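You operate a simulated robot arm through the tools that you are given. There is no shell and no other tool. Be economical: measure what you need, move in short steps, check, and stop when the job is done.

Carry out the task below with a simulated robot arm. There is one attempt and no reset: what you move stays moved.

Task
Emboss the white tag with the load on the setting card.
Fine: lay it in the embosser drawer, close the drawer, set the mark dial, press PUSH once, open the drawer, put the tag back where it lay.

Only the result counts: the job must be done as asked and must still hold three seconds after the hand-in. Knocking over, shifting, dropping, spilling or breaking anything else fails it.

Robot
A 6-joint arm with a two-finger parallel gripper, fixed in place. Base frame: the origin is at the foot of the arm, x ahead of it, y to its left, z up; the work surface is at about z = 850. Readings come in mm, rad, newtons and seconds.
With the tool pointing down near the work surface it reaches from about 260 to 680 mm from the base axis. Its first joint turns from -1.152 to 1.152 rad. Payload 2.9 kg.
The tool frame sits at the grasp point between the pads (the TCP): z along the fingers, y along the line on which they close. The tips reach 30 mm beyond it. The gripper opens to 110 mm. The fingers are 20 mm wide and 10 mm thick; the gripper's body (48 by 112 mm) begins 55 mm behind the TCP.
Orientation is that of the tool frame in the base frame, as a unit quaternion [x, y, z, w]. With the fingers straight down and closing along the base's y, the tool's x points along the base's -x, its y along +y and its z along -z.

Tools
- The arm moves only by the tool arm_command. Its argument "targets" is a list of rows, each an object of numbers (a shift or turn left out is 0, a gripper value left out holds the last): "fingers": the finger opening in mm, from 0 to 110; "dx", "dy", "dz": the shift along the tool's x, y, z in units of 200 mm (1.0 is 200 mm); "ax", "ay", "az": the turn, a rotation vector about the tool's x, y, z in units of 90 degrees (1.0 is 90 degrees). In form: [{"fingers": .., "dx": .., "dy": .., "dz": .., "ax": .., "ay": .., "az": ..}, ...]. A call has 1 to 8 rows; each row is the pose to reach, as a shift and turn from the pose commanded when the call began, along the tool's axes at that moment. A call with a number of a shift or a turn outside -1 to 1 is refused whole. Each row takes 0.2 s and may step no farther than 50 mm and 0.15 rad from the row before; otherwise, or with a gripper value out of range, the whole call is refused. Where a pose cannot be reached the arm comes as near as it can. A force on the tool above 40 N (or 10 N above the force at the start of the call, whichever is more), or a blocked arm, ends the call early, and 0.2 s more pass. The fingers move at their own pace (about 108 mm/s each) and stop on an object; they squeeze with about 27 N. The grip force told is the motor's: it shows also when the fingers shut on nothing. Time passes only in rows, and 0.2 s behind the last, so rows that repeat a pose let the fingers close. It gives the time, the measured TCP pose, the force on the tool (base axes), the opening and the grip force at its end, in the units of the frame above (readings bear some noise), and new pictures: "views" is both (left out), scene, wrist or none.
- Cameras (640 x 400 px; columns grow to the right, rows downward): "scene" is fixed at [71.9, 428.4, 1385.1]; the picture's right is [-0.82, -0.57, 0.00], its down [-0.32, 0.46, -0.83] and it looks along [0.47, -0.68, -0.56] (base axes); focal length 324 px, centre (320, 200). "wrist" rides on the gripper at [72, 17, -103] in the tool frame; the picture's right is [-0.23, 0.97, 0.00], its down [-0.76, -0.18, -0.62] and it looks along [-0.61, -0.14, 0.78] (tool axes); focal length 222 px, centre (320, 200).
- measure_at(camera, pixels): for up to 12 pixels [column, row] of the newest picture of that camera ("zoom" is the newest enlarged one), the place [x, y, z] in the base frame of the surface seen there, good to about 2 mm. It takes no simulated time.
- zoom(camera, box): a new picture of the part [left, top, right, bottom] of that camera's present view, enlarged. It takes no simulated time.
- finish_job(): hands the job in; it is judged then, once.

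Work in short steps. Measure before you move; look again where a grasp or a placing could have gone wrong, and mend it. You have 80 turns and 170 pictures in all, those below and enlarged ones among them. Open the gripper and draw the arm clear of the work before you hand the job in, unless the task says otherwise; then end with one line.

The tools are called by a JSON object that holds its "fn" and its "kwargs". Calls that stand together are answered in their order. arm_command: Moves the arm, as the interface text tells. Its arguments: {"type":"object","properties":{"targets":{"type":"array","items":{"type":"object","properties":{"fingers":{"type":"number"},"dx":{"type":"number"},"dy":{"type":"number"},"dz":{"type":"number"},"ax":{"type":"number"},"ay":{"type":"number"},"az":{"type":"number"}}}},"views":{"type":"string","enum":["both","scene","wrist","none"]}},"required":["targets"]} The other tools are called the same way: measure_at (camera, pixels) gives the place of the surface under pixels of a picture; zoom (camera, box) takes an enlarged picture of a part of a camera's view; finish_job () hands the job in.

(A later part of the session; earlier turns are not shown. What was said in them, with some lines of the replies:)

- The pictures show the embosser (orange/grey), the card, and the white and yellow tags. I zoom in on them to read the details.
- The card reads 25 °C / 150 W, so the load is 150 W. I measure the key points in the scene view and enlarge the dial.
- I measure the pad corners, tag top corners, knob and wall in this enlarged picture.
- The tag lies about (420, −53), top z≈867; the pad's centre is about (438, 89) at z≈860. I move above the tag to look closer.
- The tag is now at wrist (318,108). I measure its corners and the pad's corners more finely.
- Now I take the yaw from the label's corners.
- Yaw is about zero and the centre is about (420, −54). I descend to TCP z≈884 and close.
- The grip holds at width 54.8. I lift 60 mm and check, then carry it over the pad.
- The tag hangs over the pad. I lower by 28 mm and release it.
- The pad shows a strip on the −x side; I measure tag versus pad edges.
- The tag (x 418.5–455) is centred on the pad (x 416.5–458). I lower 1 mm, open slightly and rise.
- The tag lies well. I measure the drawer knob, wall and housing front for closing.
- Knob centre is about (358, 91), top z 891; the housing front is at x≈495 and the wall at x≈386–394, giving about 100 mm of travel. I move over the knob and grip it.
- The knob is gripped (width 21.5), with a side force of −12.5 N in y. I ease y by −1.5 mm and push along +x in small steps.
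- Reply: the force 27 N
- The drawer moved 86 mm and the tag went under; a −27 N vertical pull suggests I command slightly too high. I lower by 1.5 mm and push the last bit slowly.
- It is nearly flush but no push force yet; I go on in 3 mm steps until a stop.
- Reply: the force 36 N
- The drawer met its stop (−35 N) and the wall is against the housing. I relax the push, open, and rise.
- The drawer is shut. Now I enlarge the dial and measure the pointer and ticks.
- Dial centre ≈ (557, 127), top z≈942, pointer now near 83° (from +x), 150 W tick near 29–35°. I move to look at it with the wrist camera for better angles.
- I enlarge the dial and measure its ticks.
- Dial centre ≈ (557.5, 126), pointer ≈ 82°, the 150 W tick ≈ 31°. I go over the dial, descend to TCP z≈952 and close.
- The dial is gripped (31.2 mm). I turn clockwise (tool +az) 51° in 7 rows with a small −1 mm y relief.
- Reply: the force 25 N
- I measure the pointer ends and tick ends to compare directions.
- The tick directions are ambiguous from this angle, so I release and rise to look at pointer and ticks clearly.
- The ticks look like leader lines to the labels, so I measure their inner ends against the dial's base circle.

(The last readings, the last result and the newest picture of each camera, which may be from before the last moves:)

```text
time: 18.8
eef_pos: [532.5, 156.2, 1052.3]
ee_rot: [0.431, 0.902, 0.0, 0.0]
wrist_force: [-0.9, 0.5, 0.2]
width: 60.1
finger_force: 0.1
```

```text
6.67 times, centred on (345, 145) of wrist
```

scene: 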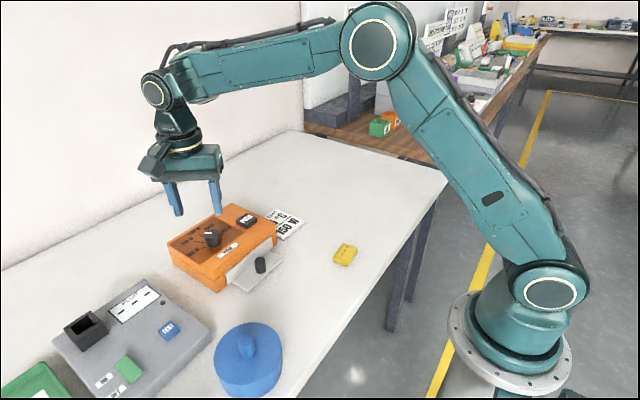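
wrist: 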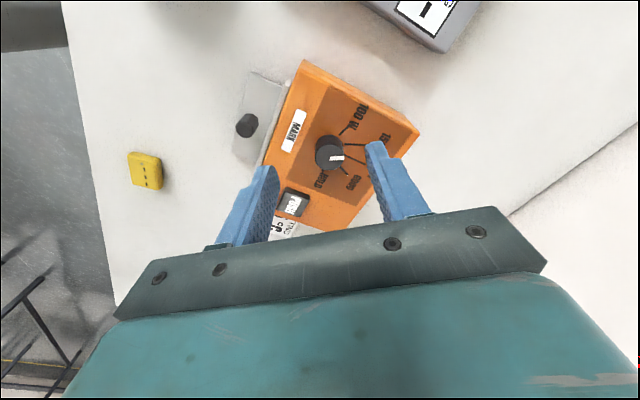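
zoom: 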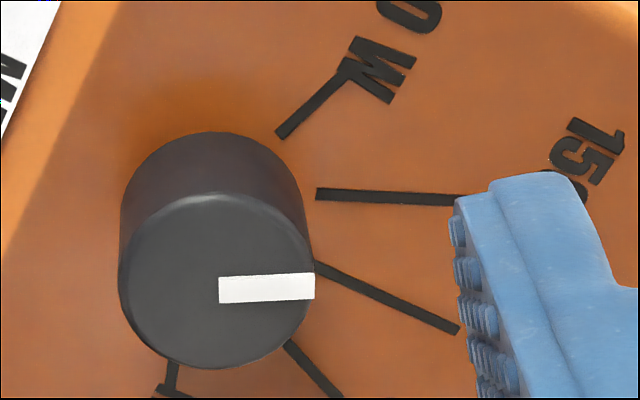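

{"fn": "measure_at", "kwargs": {"camera": "zoom", "pixels": [[212, 129], [155, 158], [268, 145], [298, 178], [281, 134], [320, 194], [338, 84], [452, 199], [454, 330], [222, 290], [311, 286], [212, 200]]}}

{"fn": "measure_at", "kwargs": {"camera": "wrist", "pixels": [[317, 157], [344, 156], [329, 146], [331, 169], [320, 166], [341, 148]]}}

```text
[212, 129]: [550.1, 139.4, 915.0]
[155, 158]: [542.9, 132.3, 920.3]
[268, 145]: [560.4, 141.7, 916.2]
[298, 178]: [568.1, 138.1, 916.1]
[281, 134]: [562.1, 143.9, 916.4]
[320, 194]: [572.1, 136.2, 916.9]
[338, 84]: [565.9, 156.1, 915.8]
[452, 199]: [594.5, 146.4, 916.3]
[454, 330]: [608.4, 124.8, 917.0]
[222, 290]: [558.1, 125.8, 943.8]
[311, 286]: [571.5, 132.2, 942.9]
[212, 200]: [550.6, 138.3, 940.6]
```

```text
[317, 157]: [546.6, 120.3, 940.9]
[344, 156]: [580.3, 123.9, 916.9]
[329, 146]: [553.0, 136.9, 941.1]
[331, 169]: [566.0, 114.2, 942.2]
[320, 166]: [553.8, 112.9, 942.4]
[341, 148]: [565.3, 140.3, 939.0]
```

Inner end of the 150 W tick is at ≈36° about the dial centre (558,126), while the pointer stands at ≈28.5°. I regrip and turn back 7.5°.

{"fn": "arm_command", "kwargs": {"targets": [{"dx": -0.2, "dz": 0.1}, {"dx": -0.2, "dz": 0.3}, {"dx": -0.2, "dz": 0.5}, {"dx": -0.2, "dz": 0.5, "fingers": 10}, {"dx": -0.2, "dz": 0.5}, {"dx": -0.2, "dz": 0.5}, {"dx": -0.2, "dz": 0.5, "az": -0.042}, {"dx": -0.2, "dz": 0.5, "az": -0.085}], "views": "none"}}

{"fn": "arm_command", "kwargs": {"targets": [{"fingers": 60}, {"fingers": 60}, {"dz": -0.2}, {"dz": -0.4}, {"dz": -0.5, "dx": 0.2}]}}

{"fn": "zoom", "kwargs": {"camera": "wrist", "box": [305, 115, 385, 175]}}

{"fn": "zoom", "kwargs": {"camera": "scene", "box": [180, 213, 250, 262]}}

```text
time: 20.6
eef_pos: [556.9, 124.9, 952.4]
ee_rot: [0.37, 0.929, 0.001, 0.001]
wrist_force: [13.2, 3.0, -5.5]
width: 31.2
finger_force: 45.1
```

```text
time: 21.8
eef_pos: [527.3, 151.6, 1052.8]
ee_rot: [0.369, 0.929, -0.001, 0.0]
wrist_force: [0.0, 0.0, 0.3]
width: 59.9
finger_force: 0.0
```

scene: 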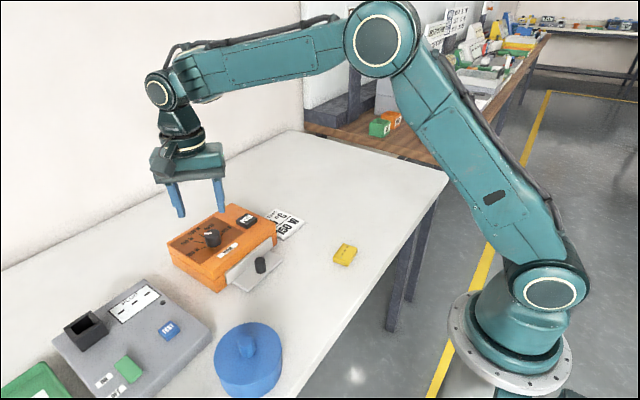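
wrist: 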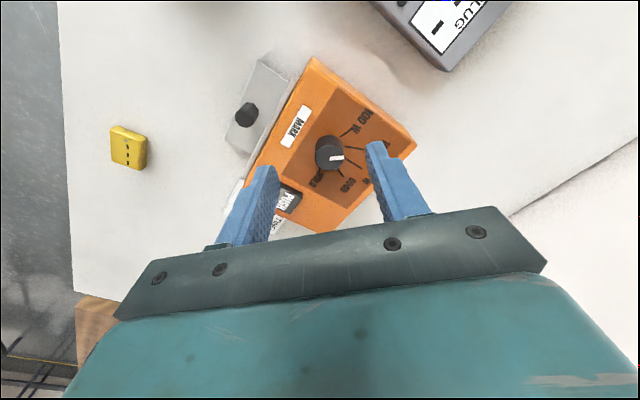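

```text
6.67 times, centred on (345, 145) of wrist
```

zoom: 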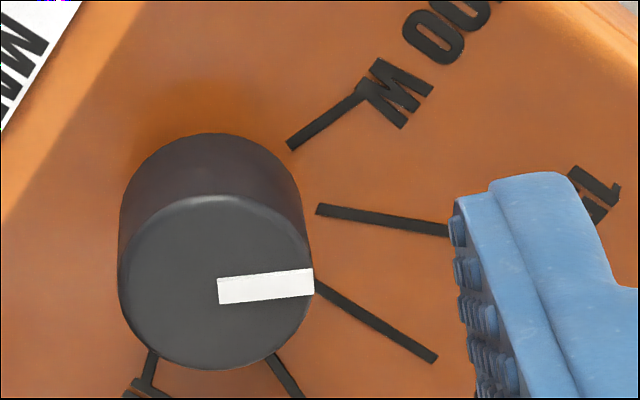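

```text
8.16 times, centred on (215, 238) of scene
```

zoom: 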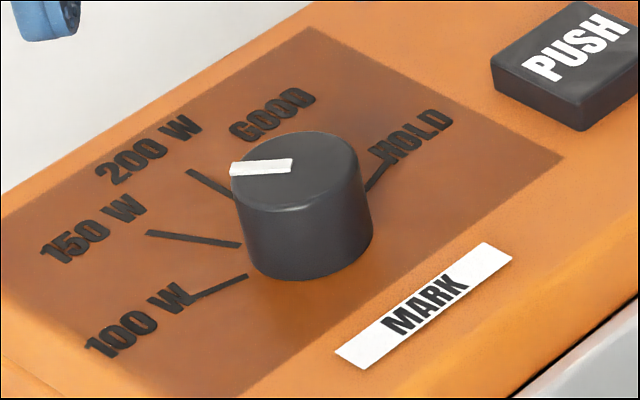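

The pointer is now at ≈40° and in line with the 150 W tick's inner end (scene zoom: pointer (230,168), tick (240,245)). Next I measure the PUSH button.

{"fn": "zoom", "kwargs": {"camera": "scene", "box": [225, 203, 275, 238]}}

{"fn": "measure_at", "kwargs": {"camera": "scene", "pixels": [[247, 220], [237, 220], [245, 213], [257, 218], [248, 226], [246, 217], [250, 222]]}}

```text
11.43 times, centred on (250, 220) of scene
```

zoom: 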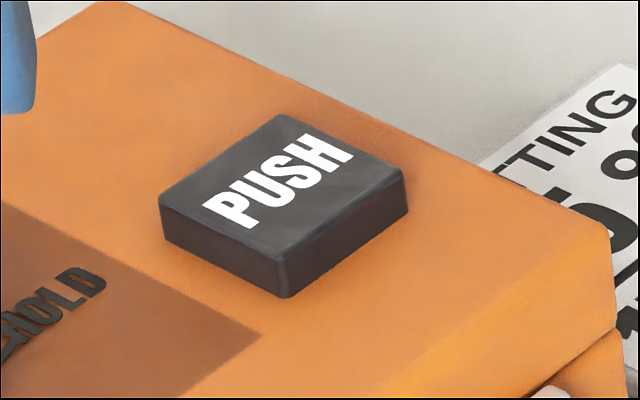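

```text
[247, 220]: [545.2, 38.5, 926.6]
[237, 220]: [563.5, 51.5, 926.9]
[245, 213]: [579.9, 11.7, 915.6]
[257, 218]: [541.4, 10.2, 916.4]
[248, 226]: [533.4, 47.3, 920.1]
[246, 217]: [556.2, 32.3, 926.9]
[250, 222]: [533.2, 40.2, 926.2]
```

{"fn": "measure_at", "kwargs": {"camera": "zoom", "pixels": [[163, 194], [278, 118], [400, 174], [278, 255], [280, 185]]}}

```text
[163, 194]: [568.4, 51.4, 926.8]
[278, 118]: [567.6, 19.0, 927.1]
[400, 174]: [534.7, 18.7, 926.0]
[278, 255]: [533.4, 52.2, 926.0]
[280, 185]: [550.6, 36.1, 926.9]
```

Button centre ≈ (551, 35.5), top z 927. I rotate back to zero yaw and close the fingers.

{"fn": "arm_command", "kwargs": {"targets": [{"az": -0.08, "fingers": 0}, {"az": -0.16}, {"az": -0.24}, {"az": -0.32}, {"az": -0.4}, {"az": -0.482}], "views": "none"}}

```text
time: 23.2
eef_pos: [525.9, 151.9, 1052.9]
ee_rot: [-0.001, 1.0, 0.0, 0.001]
wrist_force: [0.1, -1.0, 1.2]
width: 0.0
finger_force: 27.1
```

Now over the button at height, then down to tips at z≈935 (TCP 965).

{"fn": "arm_command", "kwargs": {"targets": [{"dx": -0.04, "dy": -0.2}, {"dx": -0.08, "dy": -0.4}, {"dx": -0.125, "dy": -0.582}, {"dx": -0.125, "dy": -0.582, "dz": 0.2}, {"dx": -0.125, "dy": -0.582, "dz": 0.44}]}}

{"fn": "zoom", "kwargs": {"camera": "scene", "box": [200, 180, 290, 240]}}

```text
time: 24.4
eef_pos: [552.9, 35.6, 964.4]
ee_rot: [0.0, 1.0, 0.0, 0.0]
wrist_force: [0.0, 0.4, 0.2]
width: 0.1
finger_force: 27.0
```

scene: 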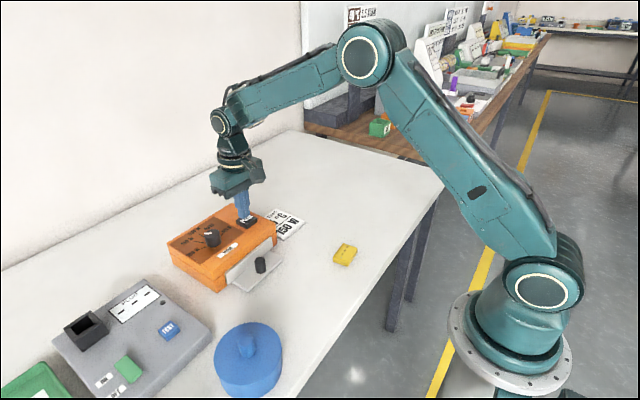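
wrist: 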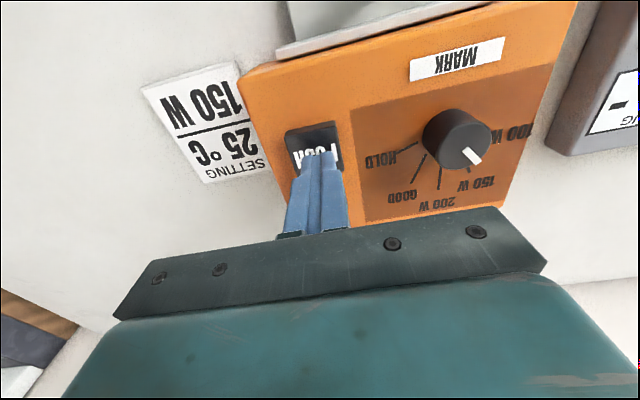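

```text
6.67 times, centred on (245, 210) of scene
```

zoom: 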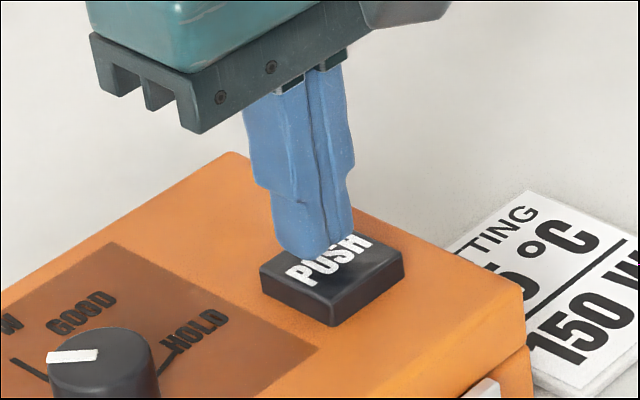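

The tips are over PUSH. Before pressing I check the dial from this clear wrist view.

{"fn": "zoom", "kwargs": {"camera": "wrist", "box": [400, 95, 510, 205]}}

```text
3.64 times, centred on (455, 150) of wrist
```

zoom: 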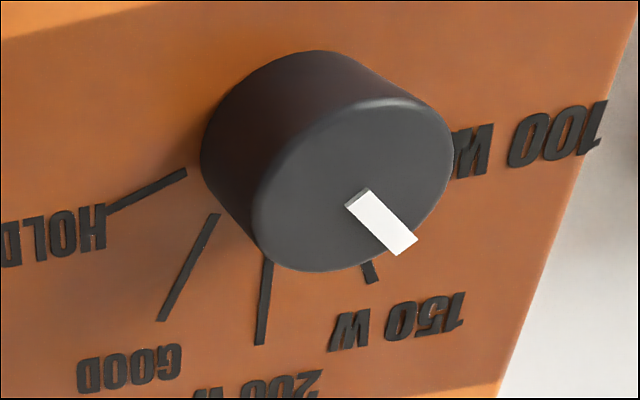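

{"fn": "measure_at", "kwargs": {"camera": "zoom", "pixels": [[214, 218], [161, 318], [183, 174], [110, 208], [261, 342], [351, 205], [408, 244], [205, 165], [222, 213], [206, 130]]}}

```text
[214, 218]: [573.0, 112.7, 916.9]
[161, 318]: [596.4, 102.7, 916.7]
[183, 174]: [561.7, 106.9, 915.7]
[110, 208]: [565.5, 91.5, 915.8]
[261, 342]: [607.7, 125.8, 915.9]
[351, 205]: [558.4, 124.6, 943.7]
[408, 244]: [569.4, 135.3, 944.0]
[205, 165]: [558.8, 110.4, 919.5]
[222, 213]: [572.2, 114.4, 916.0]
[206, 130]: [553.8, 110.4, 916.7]
```

With symmetric ticks (GOOD inner −40°, HOLD −78°), the 150 W position is ≈39–40°, matching the pointer. I press down gently and come up.

{"fn": "arm_command", "kwargs": {"targets": [{"dx": 0.007, "dz": 0.03}, {"dx": 0.007, "dz": 0.045}, {"dx": 0.007, "dz": 0.055}, {"dx": 0.007, "dz": 0.065}]}}

{"fn": "zoom", "kwargs": {"camera": "scene", "box": [200, 180, 290, 240]}}

```text
time: 25.4
eef_pos: [551.2, 35.9, 951.7]
ee_rot: [-0.001, 1.0, 0.0, 0.001]
wrist_force: [-1.2, 0.0, 8.0]
width: 0.0
finger_force: 27.7
```

scene: 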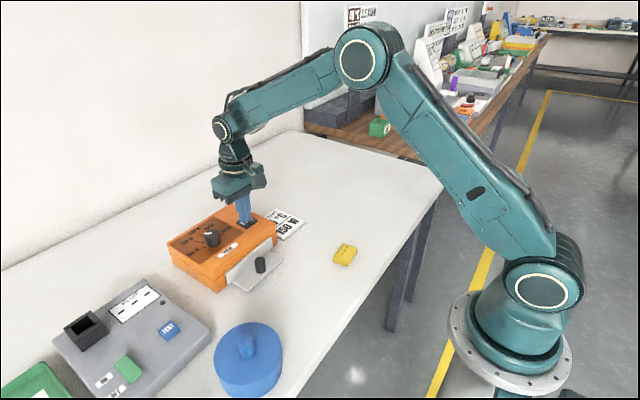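
wrist: 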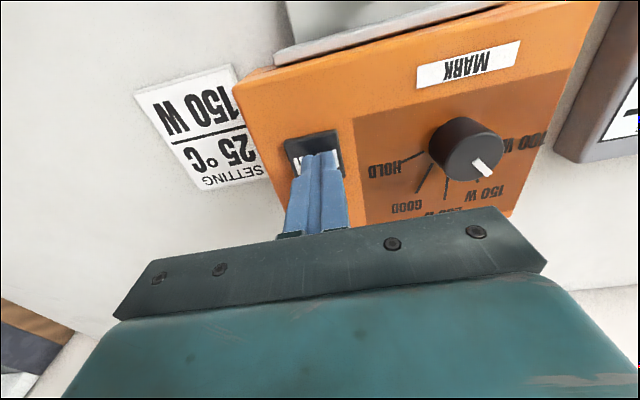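

```text
6.67 times, centred on (245, 210) of scene
```

zoom: 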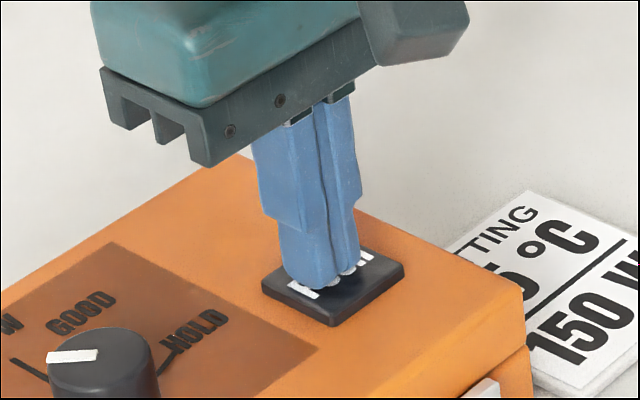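

The button is down about 5 mm against a spring (8 N); I press a little further to its stop without lifting.

{"fn": "arm_command", "kwargs": {"targets": [{"dz": 0.005}, {"dz": 0.01}, {"dz": 0.015}, {"dz": 0.02}]}}

```text
time: 26.4
eef_pos: [551.4, 36.2, 948.3]
ee_rot: [0.0, 1.0, 0.0, 0.001]
wrist_force: [-3.1, 2.2, 20.4]
width: 0.0
finger_force: 26.8
```

scene: 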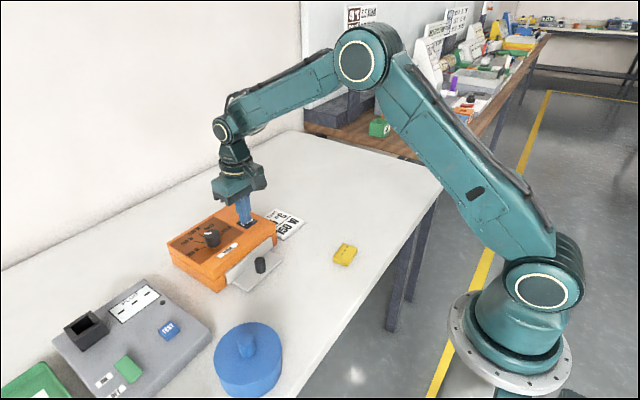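
wrist: 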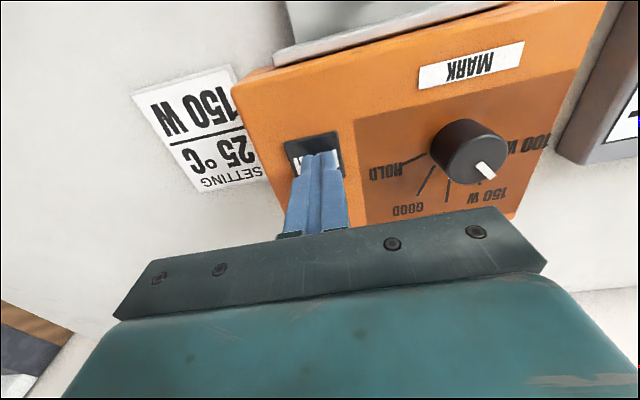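

20 N at the stop: pressed. I rise 100 mm and look.

{"fn": "arm_command", "kwargs": {"targets": [{"dz": -0.1}, {"dz": -0.3}, {"dz": -0.5}]}}

{"fn": "zoom", "kwargs": {"camera": "scene", "box": [165, 195, 295, 295]}}

```text
time: 27.2
eef_pos: [550.1, 34.6, 1047.3]
ee_rot: [0.0, 1.0, 0.0, -0.001]
wrist_force: [-0.1, -0.7, 1.0]
width: 0.0
finger_force: 26.8
```

scene: 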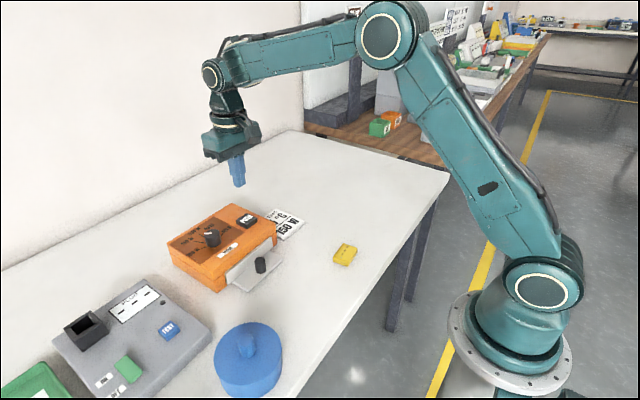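
wrist: 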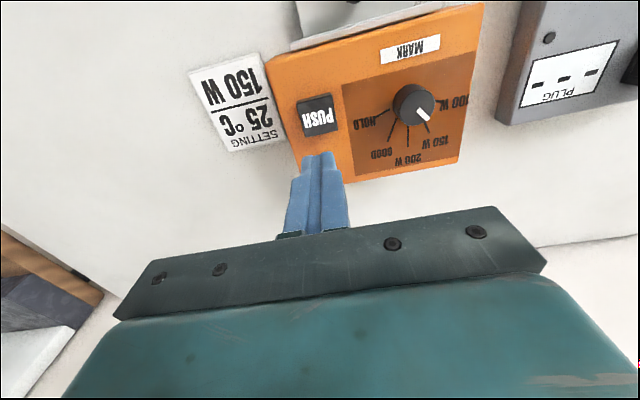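

```text
4.00 times, centred on (230, 245) of scene
```

zoom: 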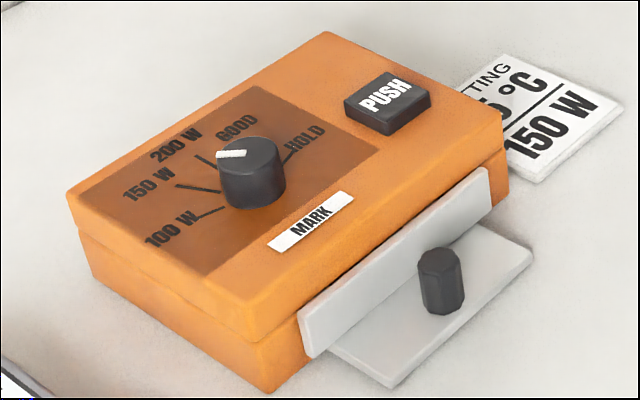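

The button sprang back. I measure the knob for opening the drawer.

{"fn": "measure_at", "kwargs": {"camera": "zoom", "pixels": [[440, 257], [422, 258], [460, 258], [440, 248], [440, 268]]}}

```text
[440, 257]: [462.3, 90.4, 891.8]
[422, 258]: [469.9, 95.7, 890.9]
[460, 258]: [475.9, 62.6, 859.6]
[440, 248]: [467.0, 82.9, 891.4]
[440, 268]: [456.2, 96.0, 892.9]
```

Knob centre ≈ (461, 89.5). I move above it with fingers open 55, descend and grip.

{"fn": "arm_command", "kwargs": {"targets": [{"fingers": 55, "dx": 0.2, "dy": 0.13}, {"dx": 0.4, "dy": 0.25}, {"dx": 0.445, "dy": 0.272, "dz": 0.2}, {"dx": 0.445, "dy": 0.272, "dz": 0.4}, {"dx": 0.445, "dy": 0.272, "dz": 0.6}, {"dx": 0.445, "dy": 0.272, "dz": 0.756}, {"dx": 0.445, "dy": 0.272, "dz": 0.756, "fingers": 5}, {"dx": 0.445, "dy": 0.272, "dz": 0.756}]}}

```text
time: 29.0
eef_pos: [461.7, 89.8, 897.1]
ee_rot: [0.001, 1.0, 0.001, 0.0]
wrist_force: [-1.9, -8.8, -2.0]
width: 21.6
finger_force: 44.6
```

scene: 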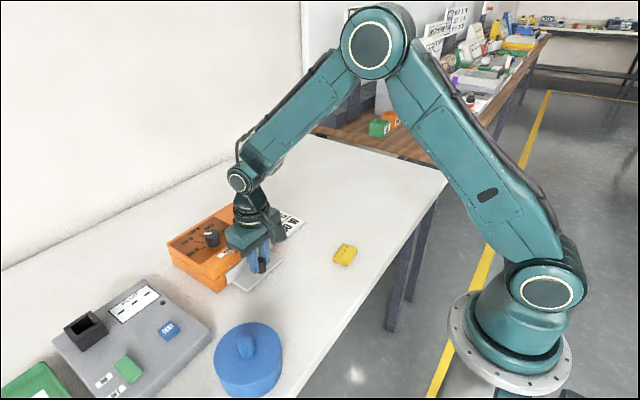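
wrist: 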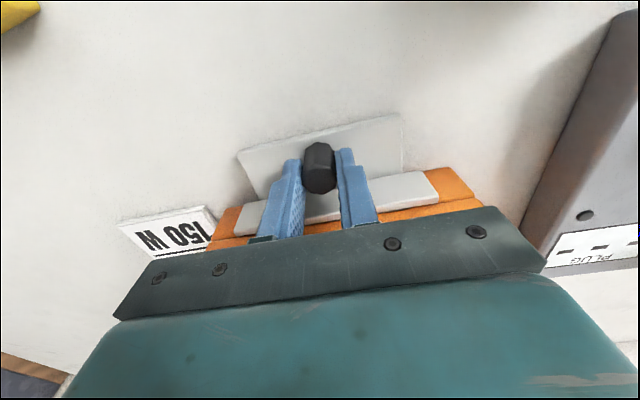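

The knob is held. I pull along −x gently.

{"fn": "arm_command", "kwargs": {"targets": [{"dy": -0.005, "dz": 0.004, "dx": 0.03}, {"dy": -0.005, "dz": 0.004, "dx": 0.08}, {"dy": -0.005, "dz": 0.004, "dx": 0.14}, {"dy": -0.005, "dz": 0.004, "dx": 0.2}, {"dy": -0.005, "dz": 0.004, "dx": 0.27}, {"dy": -0.005, "dz": 0.004, "dx": 0.34}, {"dy": -0.005, "dz": 0.004, "dx": 0.4}, {"dy": -0.005, "dz": 0.004, "dx": 0.44}]}}

```text
time: 30.8
eef_pos: [374.9, 90.4, 895.0]
ee_rot: [-0.001, 1.0, 0.0, 0.001]
wrist_force: [0.2, 1.2, 34.6]
width: 21.5
finger_force: 45.5
```

scene: 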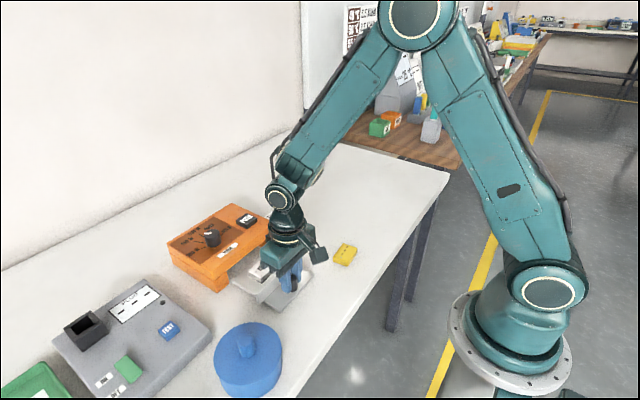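
wrist: 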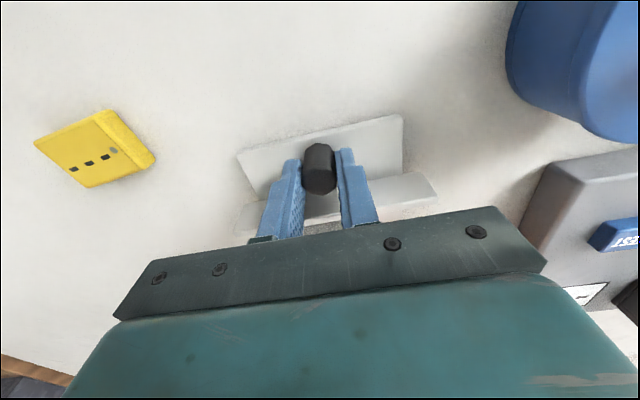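

Upward force is 34.6 N, so I raise 2 mm, then pull the last ~15 mm to where it stood (x≈358).

{"fn": "arm_command", "kwargs": {"targets": [{"dz": -0.012}, {"dz": -0.012, "dx": 0.03}, {"dz": -0.012, "dx": 0.055}, {"dz": -0.012, "dx": 0.075}]}}

```text
time: 31.8
eef_pos: [357.7, 90.0, 894.4]
ee_rot: [-0.001, 1.0, 0.001, -0.002]
wrist_force: [0.9, 11.3, -32.7]
width: 21.5
finger_force: 45.4
```

scene: 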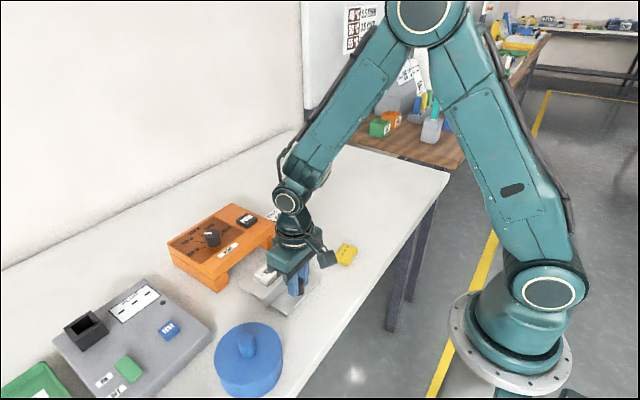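
wrist: 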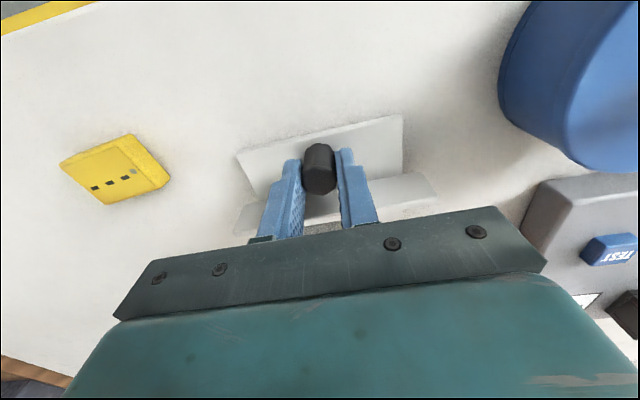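

The drawer is back at x≈358. I ease the tension, release, rise and go over the tag.

{"fn": "arm_command", "kwargs": {"targets": [{"dz": 0.007, "dy": -0.004}, {"dz": 0.007, "dy": -0.004, "fingers": 60}, {"dz": 0.0}, {"dz": -0.2}, {"dz": -0.4}, {"dz": -0.58, "dx": -0.12}, {"dz": -0.6, "dx": -0.34}]}}

{"fn": "zoom", "kwargs": {"camera": "wrist", "box": [240, 40, 400, 160]}}

{"fn": "zoom", "kwargs": {"camera": "scene", "box": [225, 230, 325, 310]}}

```text
time: 33.4
eef_pos: [426.8, 89.9, 1017.2]
ee_rot: [0.0, 1.0, 0.0, 0.0]
wrist_force: [-0.5, -0.3, 0.5]
width: 59.9
finger_force: 0.0
```

scene: 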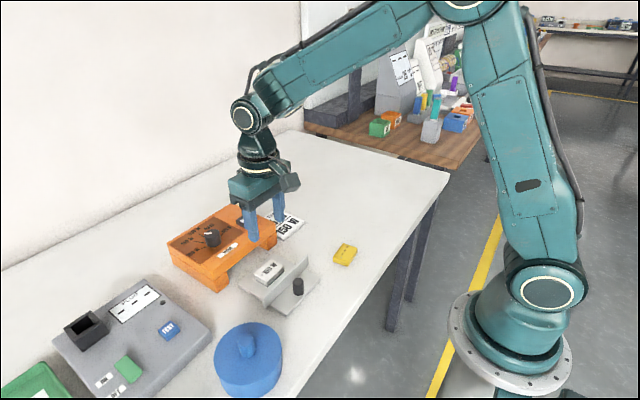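
wrist: 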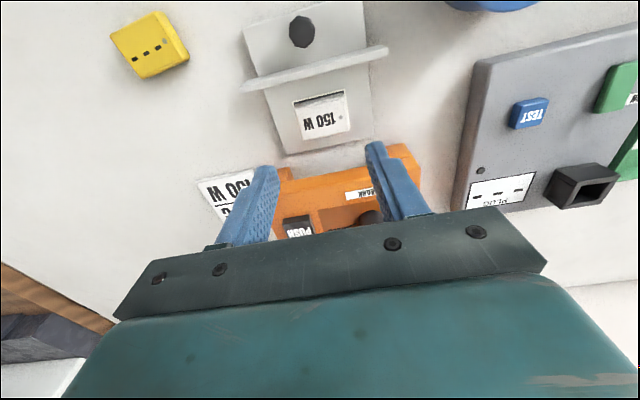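

```text
3.33 times, centred on (320, 100) of wrist
```

zoom: 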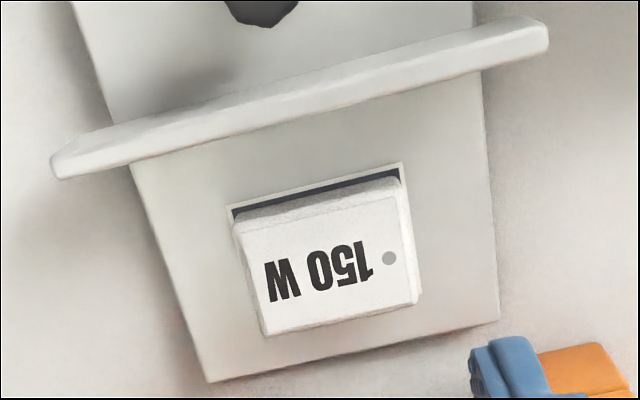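

```text
5.00 times, centred on (275, 270) of scene
```

zoom: 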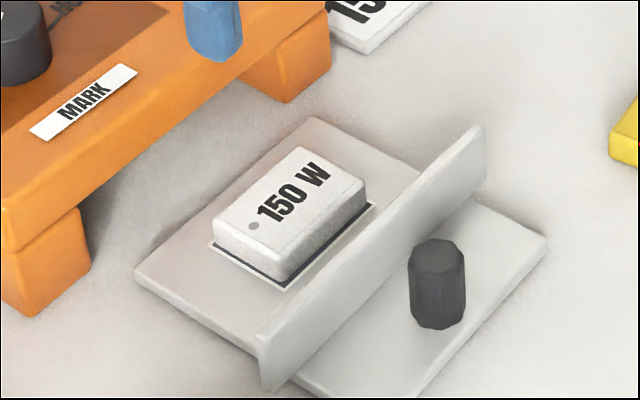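

The tag is embossed "150 W". I measure its corners for the pick-up.

{"fn": "measure_at", "kwargs": {"camera": "zoom", "pixels": [[217, 222], [302, 150], [360, 185], [280, 252], [290, 205]]}}

{"fn": "measure_at", "kwargs": {"camera": "wrist", "pixels": [[296, 108], [341, 97], [348, 130], [303, 138], [337, 117]]}}

```text
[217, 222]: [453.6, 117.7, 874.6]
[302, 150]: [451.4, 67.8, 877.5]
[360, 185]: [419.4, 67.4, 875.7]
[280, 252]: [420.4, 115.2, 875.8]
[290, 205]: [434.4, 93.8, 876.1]
```

```text
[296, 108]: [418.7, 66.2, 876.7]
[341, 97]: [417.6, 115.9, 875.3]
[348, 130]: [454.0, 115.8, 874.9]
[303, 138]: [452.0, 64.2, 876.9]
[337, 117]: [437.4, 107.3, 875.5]
```

Tag centre ≈ (436.5, 90.5). I open to 75, descend to z≈894.5, and grip.

{"fn": "arm_command", "kwargs": {"targets": [{"fingers": 78, "dx": -0.0485}, {"dx": -0.0485, "dz": 0.2}, {"dx": -0.0485, "dz": 0.4}, {"dx": -0.0485, "dz": 0.612}, {"dx": -0.0485, "dz": 0.612}, {"dx": -0.0485, "dz": 0.612, "fingers": 40}, {"dx": -0.0485, "dz": 0.612}, {"dx": -0.0485, "dz": 0.612}]}}

```text
time: 35.2
eef_pos: [436.5, 90.2, 895.6]
ee_rot: [0.001, 1.0, 0.001, 0.0]
wrist_force: [0.3, -0.2, 0.9]
width: 54.8
finger_force: 27.0
```

scene: 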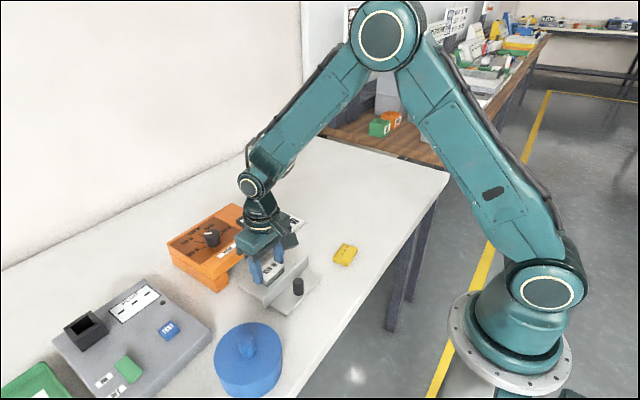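
wrist: 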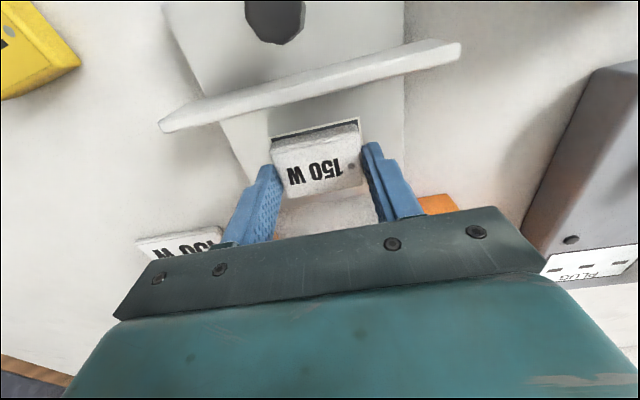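

Held as before. I lift, carry back to (419.5, −54) and hover about 8 mm above the table.

{"fn": "arm_command", "kwargs": {"targets": [{"dz": -0.12}, {"dz": -0.25}, {"dz": -0.25, "dy": -0.18, "dx": 0.03}, {"dz": -0.25, "dy": -0.36, "dx": 0.06}, {"dz": -0.25, "dy": -0.54, "dx": 0.085}, {"dz": -0.25, "dy": -0.722, "dx": 0.085}, {"dz": -0.1, "dy": -0.722, "dx": 0.085}, {"dz": 0.02, "dy": -0.722, "dx": 0.085}]}}

{"fn": "zoom", "kwargs": {"camera": "wrist", "box": [220, 80, 420, 230]}}

```text
time: 37.0
eef_pos: [420.4, -55.0, 891.3]
ee_rot: [0.0, 1.0, 0.0, 0.001]
wrist_force: [0.2, -0.8, 0.1]
width: 55.0
finger_force: 26.8
```

scene: 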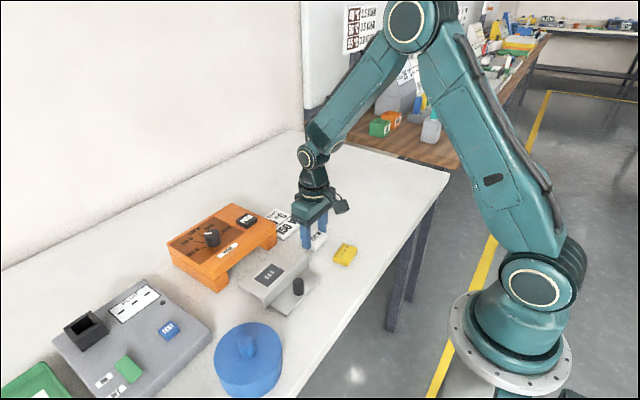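
wrist: 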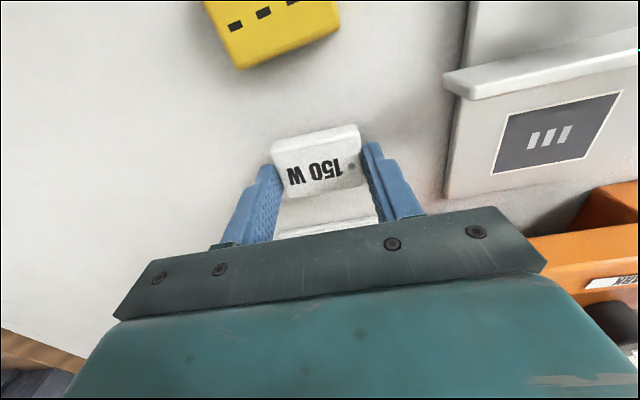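

```text
2.67 times, centred on (320, 155) of wrist
```

zoom: 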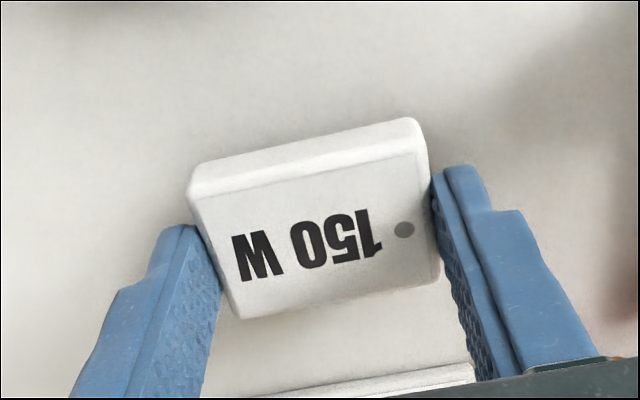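

Now I lower the last ~6 mm, release, and rise.

{"fn": "arm_command", "kwargs": {"targets": [{"dz": 0.015, "dy": 0.003}, {"dz": 0.029, "dy": 0.003}, {"dz": 0.029, "dy": 0.003}, {"dz": 0.029, "dy": 0.003, "fingers": 80}, {"dz": 0.029, "dy": 0.003}, {"dz": -0.17}, {"dz": -0.4}, {"dz": -0.55}]}}

{"fn": "zoom", "kwargs": {"camera": "wrist", "box": [270, 70, 370, 150]}}

```text
time: 38.8
eef_pos: [419.7, -54.9, 1001.4]
ee_rot: [0.0, 1.0, 0.0, -0.001]
wrist_force: [-0.1, 0.2, 0.5]
width: 79.8
finger_force: 0.1
```

scene: 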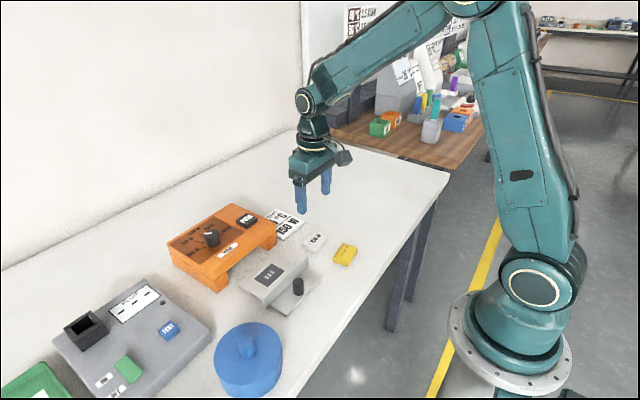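
wrist: 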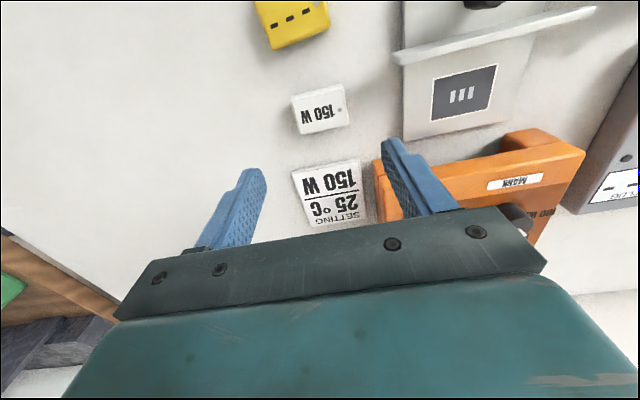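

```text
5.00 times, centred on (320, 110) of wrist
```

zoom: 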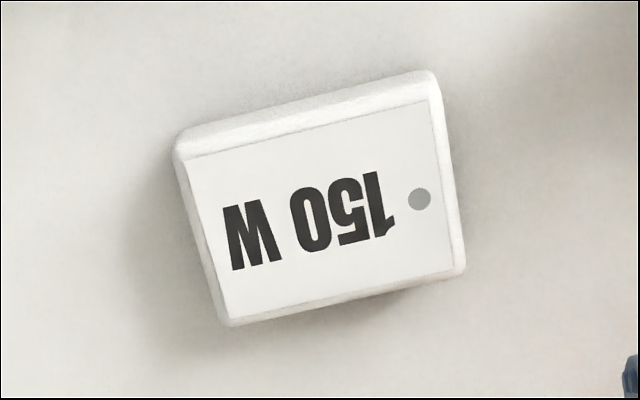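

The tag is back in place, marked 150 W, with the drawer open and its neighbours untouched. I draw the arm clear.

{"fn": "arm_command", "kwargs": {"targets": [{"dz": -0.2}, {"dz": -0.4}, {"dz": -0.6}, {"dz": -0.8, "dx": 0.1}], "views": "scene"}}

{"fn": "zoom", "kwargs": {"camera": "scene", "box": [160, 190, 370, 320]}}

```text
time: 39.8
eef_pos: [399.1, -54.8, 1163.1]
ee_rot: [0.0, 1.0, 0.0, 0.0]
wrist_force: [-0.4, 0.4, -0.3]
width: 80.0
finger_force: 0.1
```

scene: 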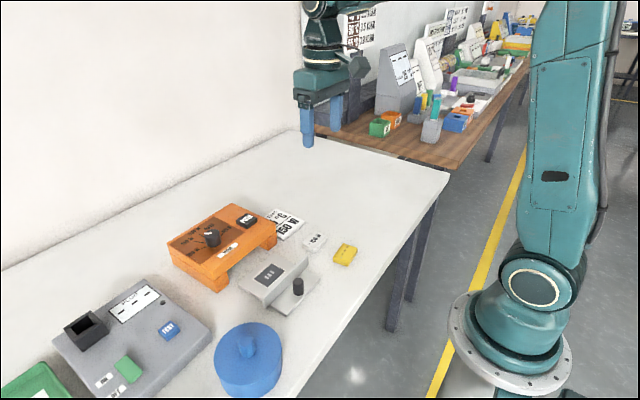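

```text
3.05 times, centred on (265, 255) of scene
```

zoom: 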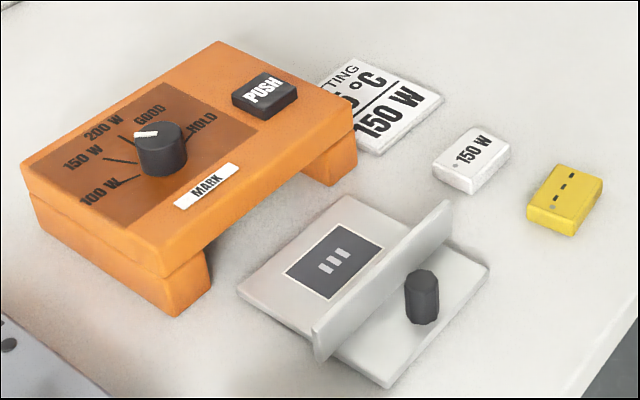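

The scene matches the start except for the mark on the tag and the dial setting, so I hand in.

{"fn": "finish_job", "kwargs": {}}

```text
The job is handed in.
```

The white tag is embossed "150 W", the load on the setting card, and lies back where it was; the drawer is open, the dial is left at 150 W, and the arm is clear.
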